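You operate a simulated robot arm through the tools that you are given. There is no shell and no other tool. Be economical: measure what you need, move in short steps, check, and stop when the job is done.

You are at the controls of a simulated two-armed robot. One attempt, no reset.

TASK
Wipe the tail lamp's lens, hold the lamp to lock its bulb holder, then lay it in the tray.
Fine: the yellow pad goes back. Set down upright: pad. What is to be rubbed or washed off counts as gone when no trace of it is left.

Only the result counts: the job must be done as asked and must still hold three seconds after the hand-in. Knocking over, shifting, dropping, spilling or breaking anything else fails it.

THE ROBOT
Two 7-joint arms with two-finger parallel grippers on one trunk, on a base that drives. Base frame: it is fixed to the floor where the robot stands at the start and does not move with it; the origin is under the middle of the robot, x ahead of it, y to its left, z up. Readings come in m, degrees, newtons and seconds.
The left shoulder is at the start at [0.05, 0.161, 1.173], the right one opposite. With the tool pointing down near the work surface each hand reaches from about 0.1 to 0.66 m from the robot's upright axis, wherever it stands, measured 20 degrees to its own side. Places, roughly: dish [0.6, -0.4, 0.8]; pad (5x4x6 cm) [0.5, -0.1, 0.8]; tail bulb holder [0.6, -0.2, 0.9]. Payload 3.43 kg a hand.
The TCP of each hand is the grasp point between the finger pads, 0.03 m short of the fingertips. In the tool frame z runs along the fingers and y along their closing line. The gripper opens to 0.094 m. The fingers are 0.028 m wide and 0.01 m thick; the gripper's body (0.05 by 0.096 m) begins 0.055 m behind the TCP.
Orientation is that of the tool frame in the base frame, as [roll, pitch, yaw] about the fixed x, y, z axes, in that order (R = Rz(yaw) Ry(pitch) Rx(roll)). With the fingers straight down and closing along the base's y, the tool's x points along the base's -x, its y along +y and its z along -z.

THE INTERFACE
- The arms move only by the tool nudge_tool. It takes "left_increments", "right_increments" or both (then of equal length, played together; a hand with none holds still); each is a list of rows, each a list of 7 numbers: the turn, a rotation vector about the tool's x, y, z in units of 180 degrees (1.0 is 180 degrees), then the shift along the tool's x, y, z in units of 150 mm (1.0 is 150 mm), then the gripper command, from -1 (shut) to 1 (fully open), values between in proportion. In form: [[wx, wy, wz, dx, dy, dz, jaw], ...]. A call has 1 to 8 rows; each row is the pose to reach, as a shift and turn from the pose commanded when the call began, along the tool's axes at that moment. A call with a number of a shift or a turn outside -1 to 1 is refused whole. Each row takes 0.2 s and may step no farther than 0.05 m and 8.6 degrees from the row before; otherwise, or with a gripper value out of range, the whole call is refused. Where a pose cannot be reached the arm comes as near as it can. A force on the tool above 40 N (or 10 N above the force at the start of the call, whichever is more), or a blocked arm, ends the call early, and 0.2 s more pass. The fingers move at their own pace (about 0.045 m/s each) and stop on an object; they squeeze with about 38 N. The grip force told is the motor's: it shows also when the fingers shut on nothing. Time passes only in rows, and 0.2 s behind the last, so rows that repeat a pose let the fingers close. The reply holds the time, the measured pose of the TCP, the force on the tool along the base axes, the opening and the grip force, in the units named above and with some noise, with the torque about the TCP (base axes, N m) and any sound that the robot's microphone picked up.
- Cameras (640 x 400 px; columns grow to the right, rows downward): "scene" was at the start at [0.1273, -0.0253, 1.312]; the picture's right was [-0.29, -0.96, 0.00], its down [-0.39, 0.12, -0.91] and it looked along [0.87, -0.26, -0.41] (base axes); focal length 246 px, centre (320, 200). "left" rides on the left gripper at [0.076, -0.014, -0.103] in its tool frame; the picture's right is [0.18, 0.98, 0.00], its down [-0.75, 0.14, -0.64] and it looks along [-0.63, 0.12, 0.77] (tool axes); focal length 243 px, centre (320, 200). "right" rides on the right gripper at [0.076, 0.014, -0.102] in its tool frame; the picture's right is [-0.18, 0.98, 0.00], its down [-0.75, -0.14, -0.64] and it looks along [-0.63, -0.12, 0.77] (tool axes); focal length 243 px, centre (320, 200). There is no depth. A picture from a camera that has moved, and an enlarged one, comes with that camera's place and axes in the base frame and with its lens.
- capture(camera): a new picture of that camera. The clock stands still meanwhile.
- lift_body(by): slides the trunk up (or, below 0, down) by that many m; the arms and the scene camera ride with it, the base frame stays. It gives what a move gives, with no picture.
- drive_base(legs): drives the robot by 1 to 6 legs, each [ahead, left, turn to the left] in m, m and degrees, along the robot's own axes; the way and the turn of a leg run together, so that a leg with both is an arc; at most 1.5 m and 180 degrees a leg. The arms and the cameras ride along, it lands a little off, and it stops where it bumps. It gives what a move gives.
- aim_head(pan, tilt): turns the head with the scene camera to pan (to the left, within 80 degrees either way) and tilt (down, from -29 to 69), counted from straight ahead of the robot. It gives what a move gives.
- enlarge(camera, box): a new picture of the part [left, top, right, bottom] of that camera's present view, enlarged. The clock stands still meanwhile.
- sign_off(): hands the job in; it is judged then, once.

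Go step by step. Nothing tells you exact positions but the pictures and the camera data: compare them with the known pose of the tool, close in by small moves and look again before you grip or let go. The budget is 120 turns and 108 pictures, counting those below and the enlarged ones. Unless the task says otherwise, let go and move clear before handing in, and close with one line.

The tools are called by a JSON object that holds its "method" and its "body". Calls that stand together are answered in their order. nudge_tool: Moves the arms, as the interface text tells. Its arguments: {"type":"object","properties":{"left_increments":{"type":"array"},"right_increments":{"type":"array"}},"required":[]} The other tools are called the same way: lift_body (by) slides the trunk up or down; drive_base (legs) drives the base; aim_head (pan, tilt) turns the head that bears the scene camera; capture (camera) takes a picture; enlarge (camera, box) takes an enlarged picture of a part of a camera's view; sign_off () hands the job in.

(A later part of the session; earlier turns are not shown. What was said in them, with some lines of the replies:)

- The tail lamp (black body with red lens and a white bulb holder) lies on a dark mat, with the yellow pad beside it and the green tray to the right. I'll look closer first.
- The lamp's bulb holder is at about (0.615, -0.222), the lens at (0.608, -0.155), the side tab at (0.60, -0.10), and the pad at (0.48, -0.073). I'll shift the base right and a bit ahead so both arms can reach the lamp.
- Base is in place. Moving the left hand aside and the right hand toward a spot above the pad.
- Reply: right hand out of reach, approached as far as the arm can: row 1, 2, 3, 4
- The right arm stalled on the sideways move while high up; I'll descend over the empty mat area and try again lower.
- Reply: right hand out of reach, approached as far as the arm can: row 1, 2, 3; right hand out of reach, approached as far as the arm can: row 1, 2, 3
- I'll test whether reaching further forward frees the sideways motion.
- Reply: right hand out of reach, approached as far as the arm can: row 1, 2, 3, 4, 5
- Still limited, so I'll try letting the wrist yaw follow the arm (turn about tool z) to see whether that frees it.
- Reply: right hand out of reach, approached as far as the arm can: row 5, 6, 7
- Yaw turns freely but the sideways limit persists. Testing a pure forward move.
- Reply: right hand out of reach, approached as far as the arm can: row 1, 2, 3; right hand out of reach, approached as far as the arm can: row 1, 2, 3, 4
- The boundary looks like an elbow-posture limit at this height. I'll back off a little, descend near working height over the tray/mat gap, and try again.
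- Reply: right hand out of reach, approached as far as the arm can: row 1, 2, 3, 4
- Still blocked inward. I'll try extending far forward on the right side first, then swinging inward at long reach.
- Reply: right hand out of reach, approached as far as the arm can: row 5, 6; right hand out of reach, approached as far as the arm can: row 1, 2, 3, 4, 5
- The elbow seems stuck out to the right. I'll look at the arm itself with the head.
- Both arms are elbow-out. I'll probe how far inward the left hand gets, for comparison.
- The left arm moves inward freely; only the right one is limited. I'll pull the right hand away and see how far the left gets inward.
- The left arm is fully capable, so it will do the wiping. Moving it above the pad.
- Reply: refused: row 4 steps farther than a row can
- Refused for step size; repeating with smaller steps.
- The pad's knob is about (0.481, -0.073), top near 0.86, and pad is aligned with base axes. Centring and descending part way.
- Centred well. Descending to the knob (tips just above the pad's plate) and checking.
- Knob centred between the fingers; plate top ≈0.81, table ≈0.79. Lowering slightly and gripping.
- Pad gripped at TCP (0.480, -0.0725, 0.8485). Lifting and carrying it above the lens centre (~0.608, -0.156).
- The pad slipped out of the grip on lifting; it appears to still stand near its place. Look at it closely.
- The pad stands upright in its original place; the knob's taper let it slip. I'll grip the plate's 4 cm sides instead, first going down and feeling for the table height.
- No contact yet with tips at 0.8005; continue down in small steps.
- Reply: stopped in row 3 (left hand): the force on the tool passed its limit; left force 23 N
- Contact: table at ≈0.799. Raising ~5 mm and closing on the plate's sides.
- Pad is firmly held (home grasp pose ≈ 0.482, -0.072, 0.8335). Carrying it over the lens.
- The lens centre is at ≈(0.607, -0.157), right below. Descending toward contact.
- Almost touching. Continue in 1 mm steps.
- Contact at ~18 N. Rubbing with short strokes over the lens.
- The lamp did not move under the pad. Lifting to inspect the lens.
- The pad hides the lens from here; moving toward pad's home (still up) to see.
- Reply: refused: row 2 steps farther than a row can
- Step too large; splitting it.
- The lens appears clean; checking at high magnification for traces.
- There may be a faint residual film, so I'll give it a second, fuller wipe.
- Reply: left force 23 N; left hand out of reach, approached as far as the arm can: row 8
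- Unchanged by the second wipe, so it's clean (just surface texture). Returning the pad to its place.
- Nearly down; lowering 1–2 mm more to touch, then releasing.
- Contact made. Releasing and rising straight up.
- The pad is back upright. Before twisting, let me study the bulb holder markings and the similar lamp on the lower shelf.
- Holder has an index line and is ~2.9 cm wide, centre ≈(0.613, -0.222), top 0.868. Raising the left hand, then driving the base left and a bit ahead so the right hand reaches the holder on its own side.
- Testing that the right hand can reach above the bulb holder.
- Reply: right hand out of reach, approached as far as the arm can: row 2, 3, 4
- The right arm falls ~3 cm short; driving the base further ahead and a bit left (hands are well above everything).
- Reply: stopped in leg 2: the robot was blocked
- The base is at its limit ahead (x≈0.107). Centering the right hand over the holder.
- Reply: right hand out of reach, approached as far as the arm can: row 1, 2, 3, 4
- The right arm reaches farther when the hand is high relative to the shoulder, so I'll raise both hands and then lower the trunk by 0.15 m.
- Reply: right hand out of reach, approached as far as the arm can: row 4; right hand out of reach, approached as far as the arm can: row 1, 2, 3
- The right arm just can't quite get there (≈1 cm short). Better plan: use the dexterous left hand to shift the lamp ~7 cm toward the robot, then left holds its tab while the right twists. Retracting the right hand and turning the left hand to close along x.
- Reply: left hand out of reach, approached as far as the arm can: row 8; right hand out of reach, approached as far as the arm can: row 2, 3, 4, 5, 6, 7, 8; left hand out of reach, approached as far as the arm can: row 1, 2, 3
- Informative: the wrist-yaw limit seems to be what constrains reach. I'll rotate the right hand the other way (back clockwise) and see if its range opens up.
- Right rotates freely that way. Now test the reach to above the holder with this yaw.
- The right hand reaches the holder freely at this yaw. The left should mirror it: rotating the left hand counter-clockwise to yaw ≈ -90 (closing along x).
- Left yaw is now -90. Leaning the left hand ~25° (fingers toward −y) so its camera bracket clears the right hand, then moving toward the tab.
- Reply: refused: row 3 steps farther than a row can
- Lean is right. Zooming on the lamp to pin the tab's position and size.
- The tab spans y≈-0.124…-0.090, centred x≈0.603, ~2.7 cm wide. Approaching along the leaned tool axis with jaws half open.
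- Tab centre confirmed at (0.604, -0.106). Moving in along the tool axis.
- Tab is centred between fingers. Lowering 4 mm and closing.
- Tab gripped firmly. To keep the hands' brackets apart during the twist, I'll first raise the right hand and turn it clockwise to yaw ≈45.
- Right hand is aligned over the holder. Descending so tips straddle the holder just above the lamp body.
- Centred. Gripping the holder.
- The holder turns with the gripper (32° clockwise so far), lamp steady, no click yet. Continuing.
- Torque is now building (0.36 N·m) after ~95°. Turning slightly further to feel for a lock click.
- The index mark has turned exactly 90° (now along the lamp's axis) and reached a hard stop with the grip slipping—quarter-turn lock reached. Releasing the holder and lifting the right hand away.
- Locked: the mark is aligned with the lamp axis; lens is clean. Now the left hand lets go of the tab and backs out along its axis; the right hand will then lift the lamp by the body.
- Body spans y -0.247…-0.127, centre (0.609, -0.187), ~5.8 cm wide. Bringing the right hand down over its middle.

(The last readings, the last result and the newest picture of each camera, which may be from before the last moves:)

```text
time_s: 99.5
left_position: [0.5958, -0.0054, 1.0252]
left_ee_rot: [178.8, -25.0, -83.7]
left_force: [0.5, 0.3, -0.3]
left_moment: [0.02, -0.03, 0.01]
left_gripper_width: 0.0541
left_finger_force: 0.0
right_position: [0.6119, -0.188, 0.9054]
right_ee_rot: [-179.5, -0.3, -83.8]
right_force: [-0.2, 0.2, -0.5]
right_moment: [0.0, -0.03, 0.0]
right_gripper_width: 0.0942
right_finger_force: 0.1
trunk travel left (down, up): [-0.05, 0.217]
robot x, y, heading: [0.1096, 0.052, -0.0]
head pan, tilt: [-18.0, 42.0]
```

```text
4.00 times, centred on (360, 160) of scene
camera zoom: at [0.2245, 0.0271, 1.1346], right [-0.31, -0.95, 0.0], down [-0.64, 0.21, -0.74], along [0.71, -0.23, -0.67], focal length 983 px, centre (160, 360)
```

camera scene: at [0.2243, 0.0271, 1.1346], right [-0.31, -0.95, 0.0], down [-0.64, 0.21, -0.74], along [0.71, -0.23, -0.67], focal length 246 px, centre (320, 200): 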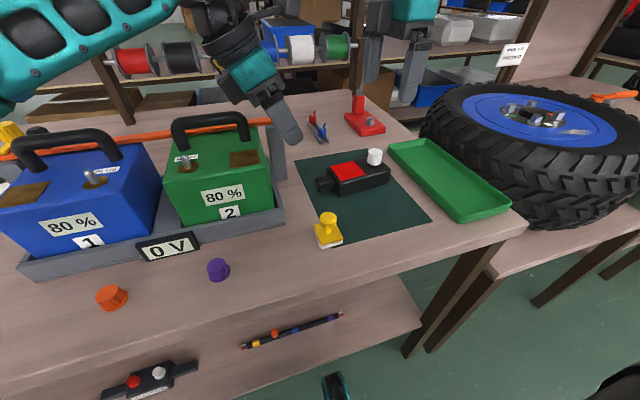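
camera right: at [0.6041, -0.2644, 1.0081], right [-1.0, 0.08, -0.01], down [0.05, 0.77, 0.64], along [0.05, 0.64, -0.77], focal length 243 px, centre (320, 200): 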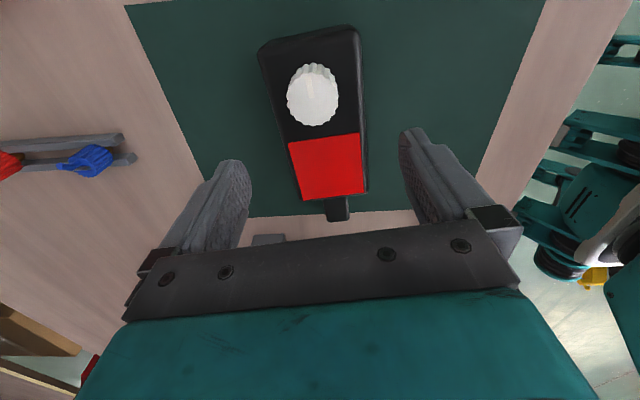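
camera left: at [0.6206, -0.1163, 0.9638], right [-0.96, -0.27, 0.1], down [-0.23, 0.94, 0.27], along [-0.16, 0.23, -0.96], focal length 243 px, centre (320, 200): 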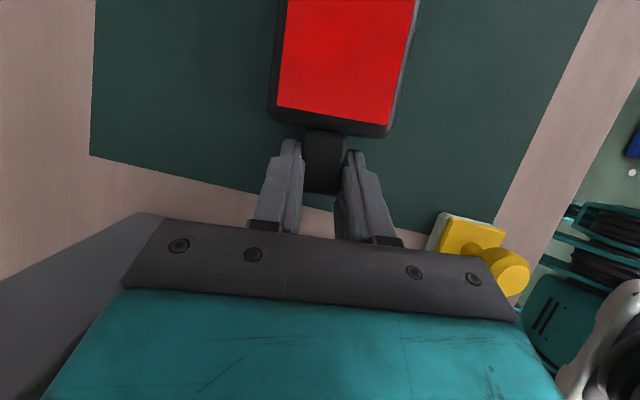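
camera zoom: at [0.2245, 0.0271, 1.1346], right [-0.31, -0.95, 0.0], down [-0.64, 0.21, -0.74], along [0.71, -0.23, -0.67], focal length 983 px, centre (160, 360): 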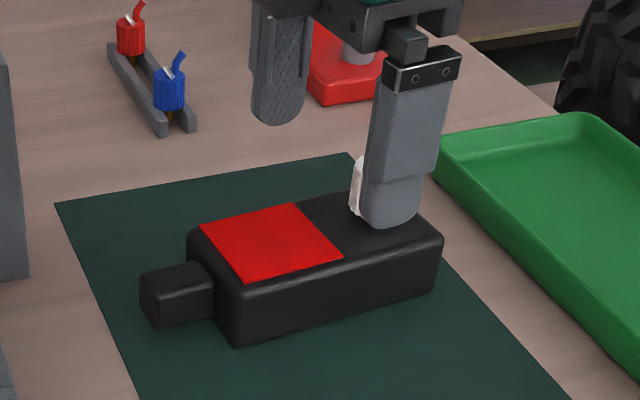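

Slight x correction, then descend to grip height and close.

{"method": "nudge_tool", "body": {"right_increments": [[0, 0, 0, 0, 0.027, 0.13, 1], [0, 0, 0, 0, 0.027, 0.26, 1], [0, 0, 0, 0, 0.027, 0.39, 1], [0, 0, 0, 0, 0.027, 0.39, 0.3], [0, 0, 0, 0, 0.027, 0.39, -1], [0, 0, 0, 0, 0.027, 0.39, -1], [0, 0, 0, 0, 0.027, 0.39, -1], [0, 0, 0, 0, 0.027, 0.39, -1]]}}

{"method": "enlarge", "body": {"camera": "scene", "box": [290, 110, 430, 210]}}

{"method": "capture", "body": {"camera": "right"}}

```text
time_s: 101.3
left_position: [0.5956, -0.0057, 1.0257]
left_ee_rot: [178.8, -25.1, -83.7]
left_force: [-0.8, 0.4, -0.3]
left_moment: [-0.02, -0.01, 0.02]
left_gripper_width: 0.054
left_finger_force: 0.0
right_position: [0.6075, -0.1893, 0.8467]
right_ee_rot: [-179.7, -0.2, -83.7]
right_force: [0.6, 0.4, -0.8]
right_moment: [0.08, -0.02, 0.0]
right_gripper_width: 0.0646
right_finger_force: 38.0
trunk travel left (down, up): [-0.05, 0.217]
robot x, y, heading: [0.1092, 0.0485, 0.1]
head pan, tilt: [-18.0, 42.0]
```

```text
4.00 times, centred on (360, 160) of scene
camera zoom: at [0.2245, 0.0271, 1.1345], right [-0.31, -0.95, 0.0], down [-0.64, 0.21, -0.74], along [0.71, -0.23, -0.67], focal length 983 px, centre (160, 360)
```

zoom: 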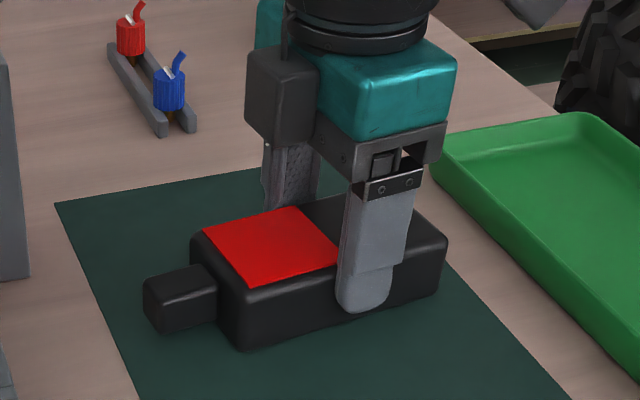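

```text
26 pictures are left
camera right: at [0.6, -0.2661, 0.9496], right [-1.0, 0.08, -0.01], down [0.05, 0.77, 0.64], along [0.05, 0.64, -0.77], focal length 243 px, centre (320, 200)
```

right: 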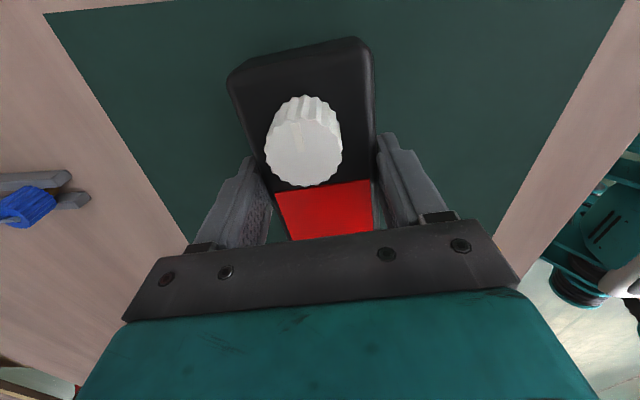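

Body gripped (6.5 cm). Lifting and checking.

{"method": "nudge_tool", "body": {"right_increments": [[0, 0, 0, 0, 0, -0.07, -1], [0, 0, 0, 0, 0, -0.2, -1], [0, 0, 0, 0, 0, -0.4, -1], [0, 0, 0, 0, 0, -0.55, -1]]}}

{"method": "enlarge", "body": {"camera": "scene", "box": [290, 90, 450, 210]}}

```text
time_s: 102.3
left_position: [0.5963, -0.0057, 1.025]
left_ee_rot: [178.8, -25.0, -83.7]
left_force: [-0.5, 0.0, -0.1]
left_moment: [-0.02, 0.0, -0.01]
left_gripper_width: 0.054
left_finger_force: 0.0
right_position: [0.6064, -0.1891, 0.9297]
right_ee_rot: [-179.6, -0.3, -83.6]
right_force: [-0.1, 0.4, -2.4]
right_moment: [0.03, 0.0, 0.01]
right_gripper_width: 0.0643
right_finger_force: 37.6
trunk travel left (down, up): [-0.05, 0.217]
robot x, y, heading: [0.105, 0.0513, -0.0]
head pan, tilt: [-18.0, 42.0]
```

```text
3.33 times, centred on (370, 150) of scene
camera zoom: at [0.2244, 0.0271, 1.1346], right [-0.31, -0.95, 0.0], down [-0.64, 0.21, -0.74], along [0.71, -0.23, -0.67], focal length 819 px, centre (153, 367)
```

zoom: 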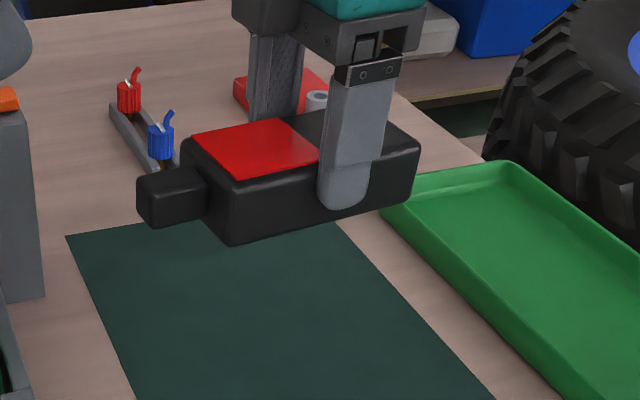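

Lamp held level. Rotating it counter-clockwise toward the tray's long direction, then moving over the tray.

{"method": "nudge_tool", "body": {"right_increments": [[0, 0, -0.042, 0, 0, 0, -1], [0, 0, -0.084, 0, 0, 0, -1], [0, 0, -0.126, 0, 0, 0, -1], [0, 0, -0.168, 0, 0, 0, -1], [0, 0, -0.21, 0, 0, 0, -1], [0, 0, -0.252, 0, 0, 0, -1], [0, 0, -0.294, 0, 0, 0, -1], [0, 0, -0.336, 0, 0, 0, -1]]}}

{"method": "nudge_tool", "body": {"right_increments": [[0, 0, -0.03, 0.02, 0.2, 0, -1], [0, 0, -0.06, 0.04, 0.4, 0, -1], [0, 0, -0.09, 0.06, 0.6, 0, -1], [0, 0, -0.115, 0.08, 0.8, 0, -1], [0, 0, -0.115, 0.094, 0.902, 0, -1]]}}

{"method": "aim_head", "body": {"pan": -38, "tilt": 40}}

{"method": "capture", "body": {"camera": "scene"}}

{"method": "capture", "body": {"camera": "right"}}

```text
time_s: 104.1
left_position: [0.5949, -0.0053, 1.0248]
left_ee_rot: [178.8, -25.0, -83.7]
left_force: [0.6, 0.4, 0.3]
left_moment: [0.0, 0.01, -0.02]
left_gripper_width: 0.0542
left_finger_force: 0.1
right_position: [0.6062, -0.1886, 0.93]
right_ee_rot: [179.9, -0.5, -23.1]
right_force: [-0.4, -0.2, -2.9]
right_moment: [0.02, 0.01, 0.05]
right_gripper_width: 0.0645
right_finger_force: 37.6
trunk travel left (down, up): [-0.05, 0.217]
robot x, y, heading: [0.1069, 0.0546, 0.4]
head pan, tilt: [-18.0, 42.0]
```

```text
time_s: 105.3
left_position: [0.5971, -0.0056, 1.0248]
left_ee_rot: [178.8, -25.0, -83.7]
left_force: [0.4, -0.7, -0.1]
left_moment: [0.0, 0.01, -0.01]
left_gripper_width: 0.0542
left_finger_force: 0.0
right_position: [0.5655, -0.3196, 0.9294]
right_ee_rot: [179.7, -0.5, -2.4]
right_force: [-0.3, -0.9, -3.1]
right_moment: [0.0, 0.01, 0.0]
right_gripper_width: 0.0645
right_finger_force: 37.6
trunk travel left (down, up): [-0.05, 0.217]
robot x, y, heading: [0.1061, 0.0537, -0.0]
head pan, tilt: [-18.0, 42.0]
```

```text
time_s: 106.1
left_position: [0.5961, -0.0057, 1.0256]
left_ee_rot: [178.7, -24.9, -83.8]
left_force: [0.1, 0.5, -0.4]
left_moment: [0.02, 0.0, 0.03]
left_gripper_width: 0.0539
left_finger_force: 0.1
right_position: [0.566, -0.3196, 0.9287]
right_ee_rot: [179.7, -0.4, -2.6]
right_force: [0.0, 0.1, -1.8]
right_moment: [0.02, 0.01, 0.01]
right_gripper_width: 0.0645
right_finger_force: 38.5
trunk travel left (down, up): [-0.05, 0.217]
robot x, y, heading: [0.1014, 0.0541, -0.0]
head pan, tilt: [-38.0, 40.0]
```

```text
24 pictures are left
camera scene: at [0.212, 0.0005, 1.1375], right [-0.61, -0.79, 0.0], down [-0.51, 0.4, -0.77], along [0.6, -0.47, -0.64], focal length 246 px, centre (320, 200)
```

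scene: 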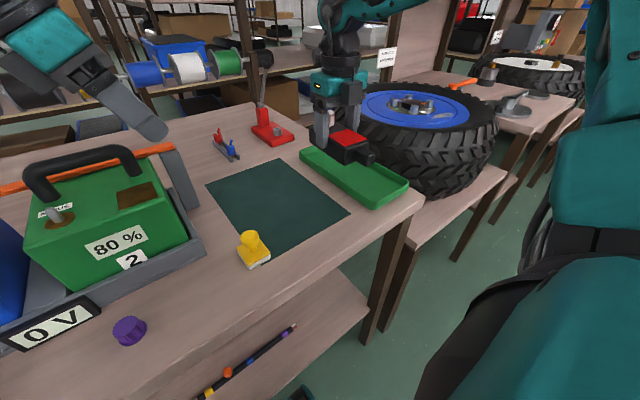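

```text
23 pictures are left
camera right: at [0.6399, -0.3362, 1.0323], right [-0.23, -0.97, 0.0], down [-0.75, 0.18, 0.64], along [-0.62, 0.14, -0.77], focal length 243 px, centre (320, 200)
```

right: 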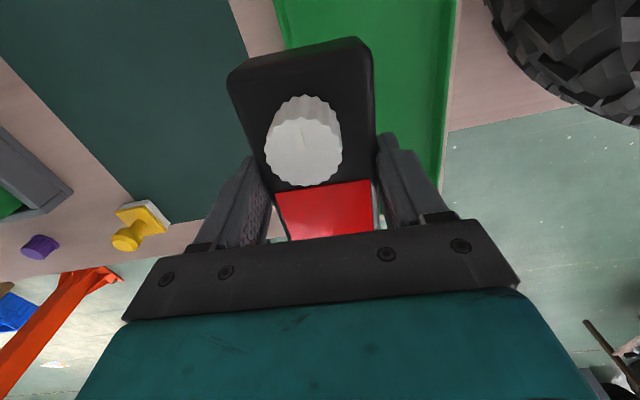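

Lamp is parallel to the tray; needs ~4.4 cm more to the right to be centred. Moving and checking.

{"method": "nudge_tool", "body": {"right_increments": [[0, 0, 0, -0.013, 0.15, 0, -1], [0, 0, 0, -0.027, 0.295, 0, -1], [0, 0, 0, -0.027, 0.295, 0.15, -1]]}}

{"method": "enlarge", "body": {"camera": "scene", "box": [270, 90, 430, 220]}}

{"method": "capture", "body": {"camera": "right"}}

```text
time_s: 106.9
left_position: [0.5957, -0.0055, 1.0249]
left_ee_rot: [178.8, -25.1, -83.7]
left_force: [-0.3, 1.1, -0.2]
left_moment: [0.04, 0.0, -0.02]
left_gripper_width: 0.0541
left_finger_force: 0.1
right_position: [0.5592, -0.3627, 0.9076]
right_ee_rot: [179.7, -0.4, -2.5]
right_force: [0.4, 0.4, -2.0]
right_moment: [0.06, -0.03, -0.01]
right_gripper_width: 0.0649
right_finger_force: 38.1
trunk travel left (down, up): [-0.05, 0.217]
robot x, y, heading: [0.1078, 0.0516, 0.1]
head pan, tilt: [-38.0, 40.0]
```

```text
3.08 times, centred on (350, 155) of scene
camera zoom: at [0.2121, 0.0004, 1.1375], right [-0.62, -0.79, 0.0], down [-0.51, 0.4, -0.77], along [0.6, -0.47, -0.64], focal length 756 px, centre (228, 338)
```

zoom: 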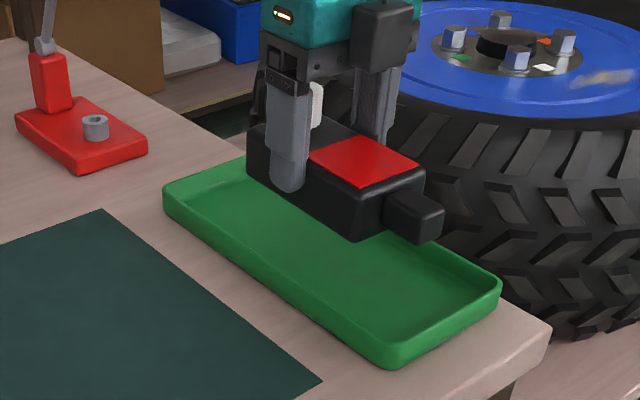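

```text
21 pictures are left
camera right: at [0.6343, -0.38, 1.0104], right [-0.23, -0.97, 0.0], down [-0.75, 0.18, 0.64], along [-0.62, 0.14, -0.77], focal length 243 px, centre (320, 200)
```

right: 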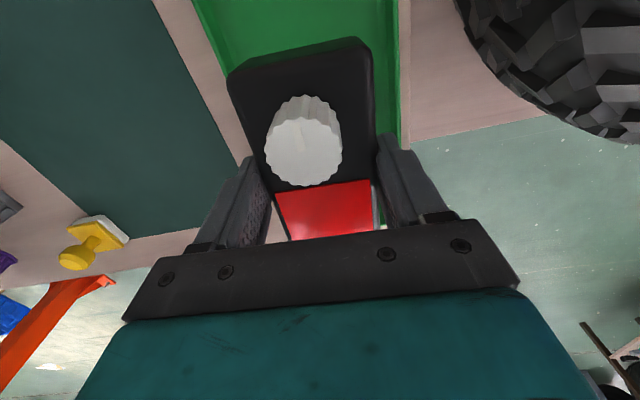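

Centred within a few mm. Lowering toward the tray floor.

{"method": "nudge_tool", "body": {"right_increments": [[0, 0, 0, 0, 0.02, 0.12, -1], [0, 0, 0, 0, 0.02, 0.24, -1], [0, 0, 0, 0, 0.02, 0.32, -1]]}}

{"method": "nudge_tool", "body": {"right_increments": [[0, 0, 0, 0, 0, 0.012, -1], [0, 0, 0, 0, 0, 0.024, -1], [0, 0, 0, 0, 0, 0.034, -1]]}}

{"method": "enlarge", "body": {"camera": "scene", "box": [270, 90, 430, 220]}}

```text
time_s: 107.7
left_position: [0.5954, -0.0065, 1.0244]
left_ee_rot: [178.8, -25.0, -83.7]
left_force: [-0.1, 0.8, 0.1]
left_moment: [-0.01, 0.01, -0.02]
left_gripper_width: 0.0539
left_finger_force: 0.1
right_position: [0.5603, -0.3662, 0.8604]
right_ee_rot: [179.7, -0.4, -2.6]
right_force: [-0.6, -0.2, -2.8]
right_moment: [0.02, 0.02, 0.02]
right_gripper_width: 0.0643
right_finger_force: 38.4
trunk travel left (down, up): [-0.05, 0.217]
robot x, y, heading: [0.1028, 0.0548, 0.2]
head pan, tilt: [-38.0, 40.0]
```

```text
time_s: 108.5
left_position: [0.5961, -0.007, 1.0257]
left_ee_rot: [178.7, -25.2, -83.7]
left_force: [0.5, 0.0, 0.4]
left_moment: [0.01, 0.0, 0.02]
left_gripper_width: 0.054
left_finger_force: 0.1
right_position: [0.5605, -0.3664, 0.8549]
right_ee_rot: [179.5, -0.4, -2.5]
right_force: [1.1, -0.5, -1.9]
right_moment: [0.02, -0.04, -0.01]
right_gripper_width: 0.0643
right_finger_force: 38.1
trunk travel left (down, up): [-0.05, 0.217]
robot x, y, heading: [0.1053, 0.0538, 0.2]
head pan, tilt: [-38.0, 40.0]
```

```text
3.08 times, centred on (350, 155) of scene
camera zoom: at [0.212, 0.0005, 1.1375], right [-0.62, -0.79, 0.0], down [-0.51, 0.4, -0.77], along [0.6, -0.47, -0.64], focal length 756 px, centre (228, 338)
```

zoom: 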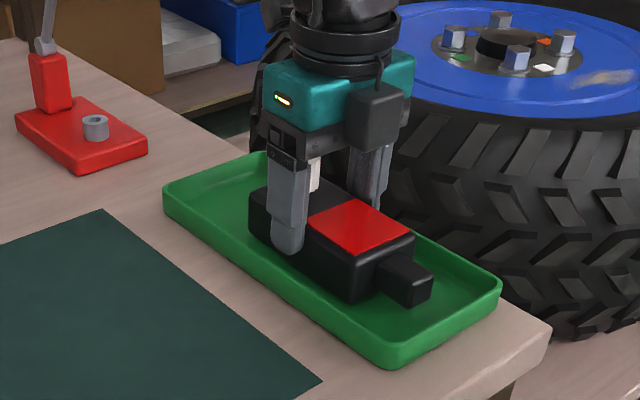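

Well placed in the tray; lowering the last millimetres until it touches.

{"method": "nudge_tool", "body": {"right_increments": [[0, 0, 0, 0, 0, 0.008, -1], [0, 0, 0, 0, 0, 0.016, -1], [0, 0, 0, 0, 0, 0.024, -1], [0, 0, 0, 0, 0, 0.03, -1]]}}

```text
time_s: 109.5
left_position: [0.5946, -0.0057, 1.0271]
left_ee_rot: [178.8, -25.0, -83.6]
left_force: [0.4, 0.1, 0.0]
left_moment: [0.0, 0.03, 0.01]
left_gripper_width: 0.0539
left_finger_force: 0.1
right_position: [0.5595, -0.3656, 0.8517]
right_ee_rot: [179.7, -0.7, -2.6]
right_force: [-0.4, -3.7, 12.6]
right_moment: [0.32, 0.98, 0.26]
right_gripper_width: 0.0646
right_finger_force: 38.1
trunk travel left (down, up): [-0.05, 0.217]
robot x, y, heading: [0.1046, 0.0482, -0.1]
head pan, tilt: [-38.0, 40.0]
```

Touchdown. Opening the fingers modestly and rising straight up.

{"method": "nudge_tool", "body": {"right_increments": [[0, 0, 0, 0, 0, 0, 0.55], [0, 0, 0, 0, 0, 0, 0.6], [0, 0, 0, 0, 0, 0, 0.6], [0, 0, 0, 0, 0, -0.2, 0.6], [0, 0, 0, 0, 0, -0.45, 0.6], [0, 0, 0, 0, 0, -0.7, 0.6], [0, 0, 0, 0, 0, -1, 0.6]]}}

{"method": "enlarge", "body": {"camera": "scene", "box": [270, 90, 430, 220]}}

{"method": "capture", "body": {"camera": "right"}}

{"method": "capture", "body": {"camera": "scene"}}

```text
time_s: 111.1
left_position: [0.5961, -0.0053, 1.0263]
left_ee_rot: [178.7, -25.0, -83.7]
left_force: [-0.3, 0.2, 0.0]
left_moment: [0.02, -0.01, -0.01]
left_gripper_width: 0.0542
left_finger_force: 0.0
right_position: [0.5595, -0.3646, 0.999]
right_ee_rot: [179.7, -0.4, -2.5]
right_force: [0.1, -0.6, 0.2]
right_moment: [0.02, 0.01, 0.0]
right_gripper_width: 0.075
right_finger_force: 0.2
trunk travel left (down, up): [-0.05, 0.217]
robot x, y, heading: [0.1032, 0.0499, 0.2]
head pan, tilt: [-38.0, 40.0]
```

```text
3.08 times, centred on (350, 155) of scene
camera zoom: at [0.2117, 0.0008, 1.1375], right [-0.62, -0.79, 0.0], down [-0.51, 0.4, -0.77], along [0.6, -0.47, -0.64], focal length 756 px, centre (228, 338)
```

zoom: 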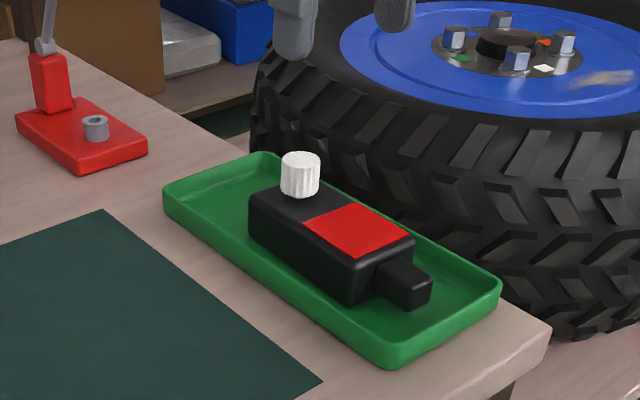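

```text
18 pictures are left
camera right: at [0.6327, -0.3822, 1.1031], right [-0.23, -0.97, 0.0], down [-0.75, 0.18, 0.64], along [-0.62, 0.14, -0.77], focal length 243 px, centre (320, 200)
```

right: 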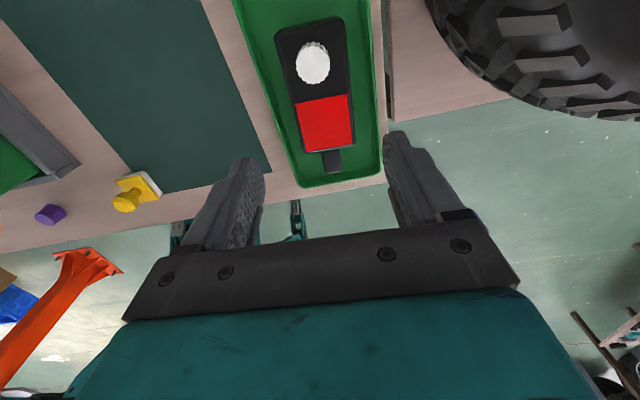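

```text
17 pictures are left
camera scene: at [0.2117, 0.0008, 1.1375], right [-0.62, -0.79, 0.0], down [-0.51, 0.4, -0.77], along [0.6, -0.47, -0.64], focal length 246 px, centre (320, 200)
```

scene: 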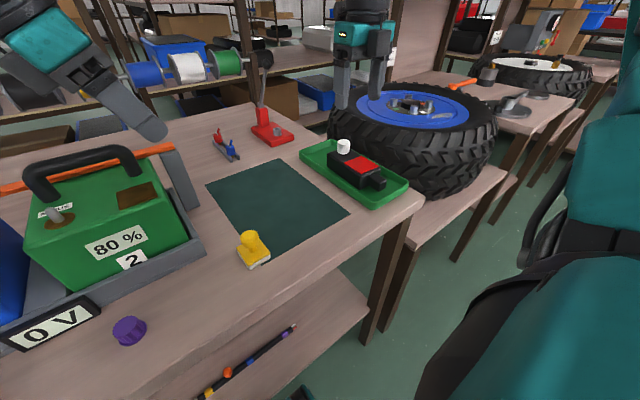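

The lamp lies flat in the tray. Final close look at the lens and the holder mark.

{"method": "enlarge", "body": {"camera": "right", "box": [270, 10, 380, 180]}}

{"method": "enlarge", "body": {"camera": "scene", "box": [330, 135, 390, 190]}}

{"method": "enlarge", "body": {"camera": "scene", "box": [220, 215, 290, 275]}}

```text
2.35 times, centred on (325, 95) of right
camera zoom: at [0.6327, -0.3822, 1.1031], right [-0.23, -0.97, 0.0], down [-0.75, 0.18, 0.64], along [-0.62, 0.14, -0.77], focal length 571 px, centre (308, 447)
```

zoom: 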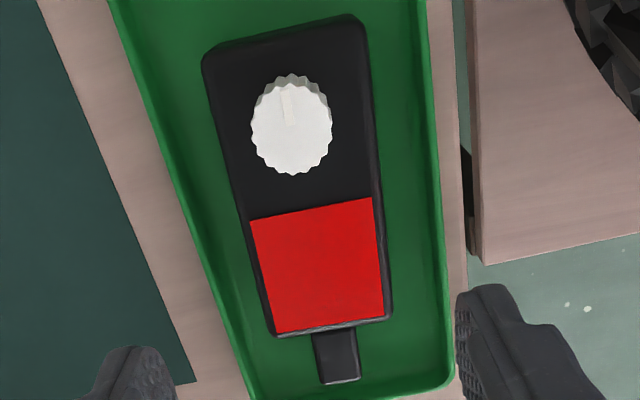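

```text
7.27 times, centred on (360, 162) of scene
camera zoom: at [0.2117, 0.0008, 1.1375], right [-0.62, -0.79, 0.0], down [-0.51, 0.4, -0.77], along [0.6, -0.47, -0.64], focal length 1788 px, centre (29, 473)
```

zoom: 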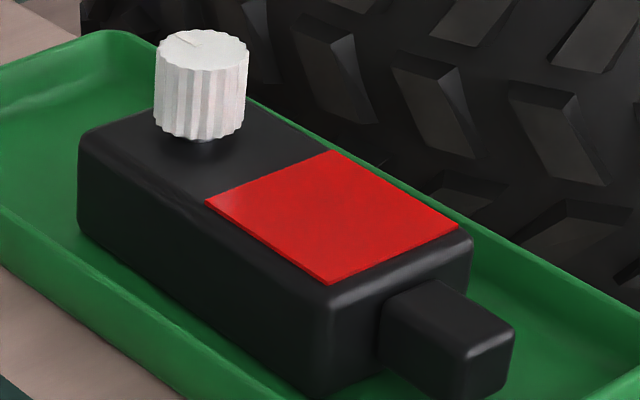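

```text
6.67 times, centred on (255, 245) of scene
camera zoom: at [0.2117, 0.0008, 1.1375], right [-0.62, -0.79, 0.0], down [-0.51, 0.4, -0.77], along [0.6, -0.47, -0.64], focal length 1639 px, centre (753, -100)
```

zoom: 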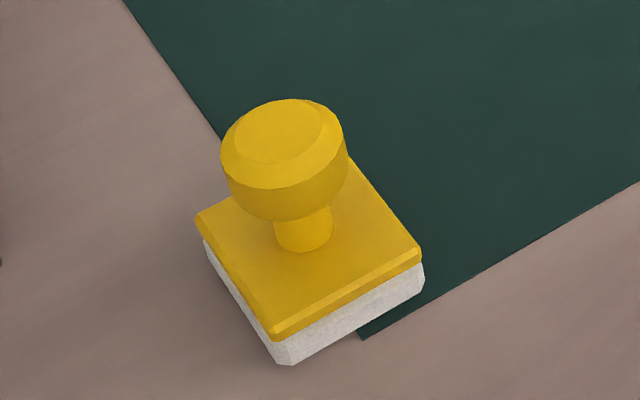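

The lens is clean, the holder sits at its quarter-turn stop, the lamp lies in the tray, the pad stands upright in its place, and both hands are clear. I'm handing in.

{"method": "sign_off", "body": {}}

```text
The job is handed in.
```

I wiped the lens, turned the bulb holder 90° clockwise to a hard stop while the left hand held the lamp, laid the lamp flat in the tray, and put the pad back upright within a few millimetres of its spot. The holder gave no audible click, so I judged it locked by the stop and its mark lining up with the lamp.
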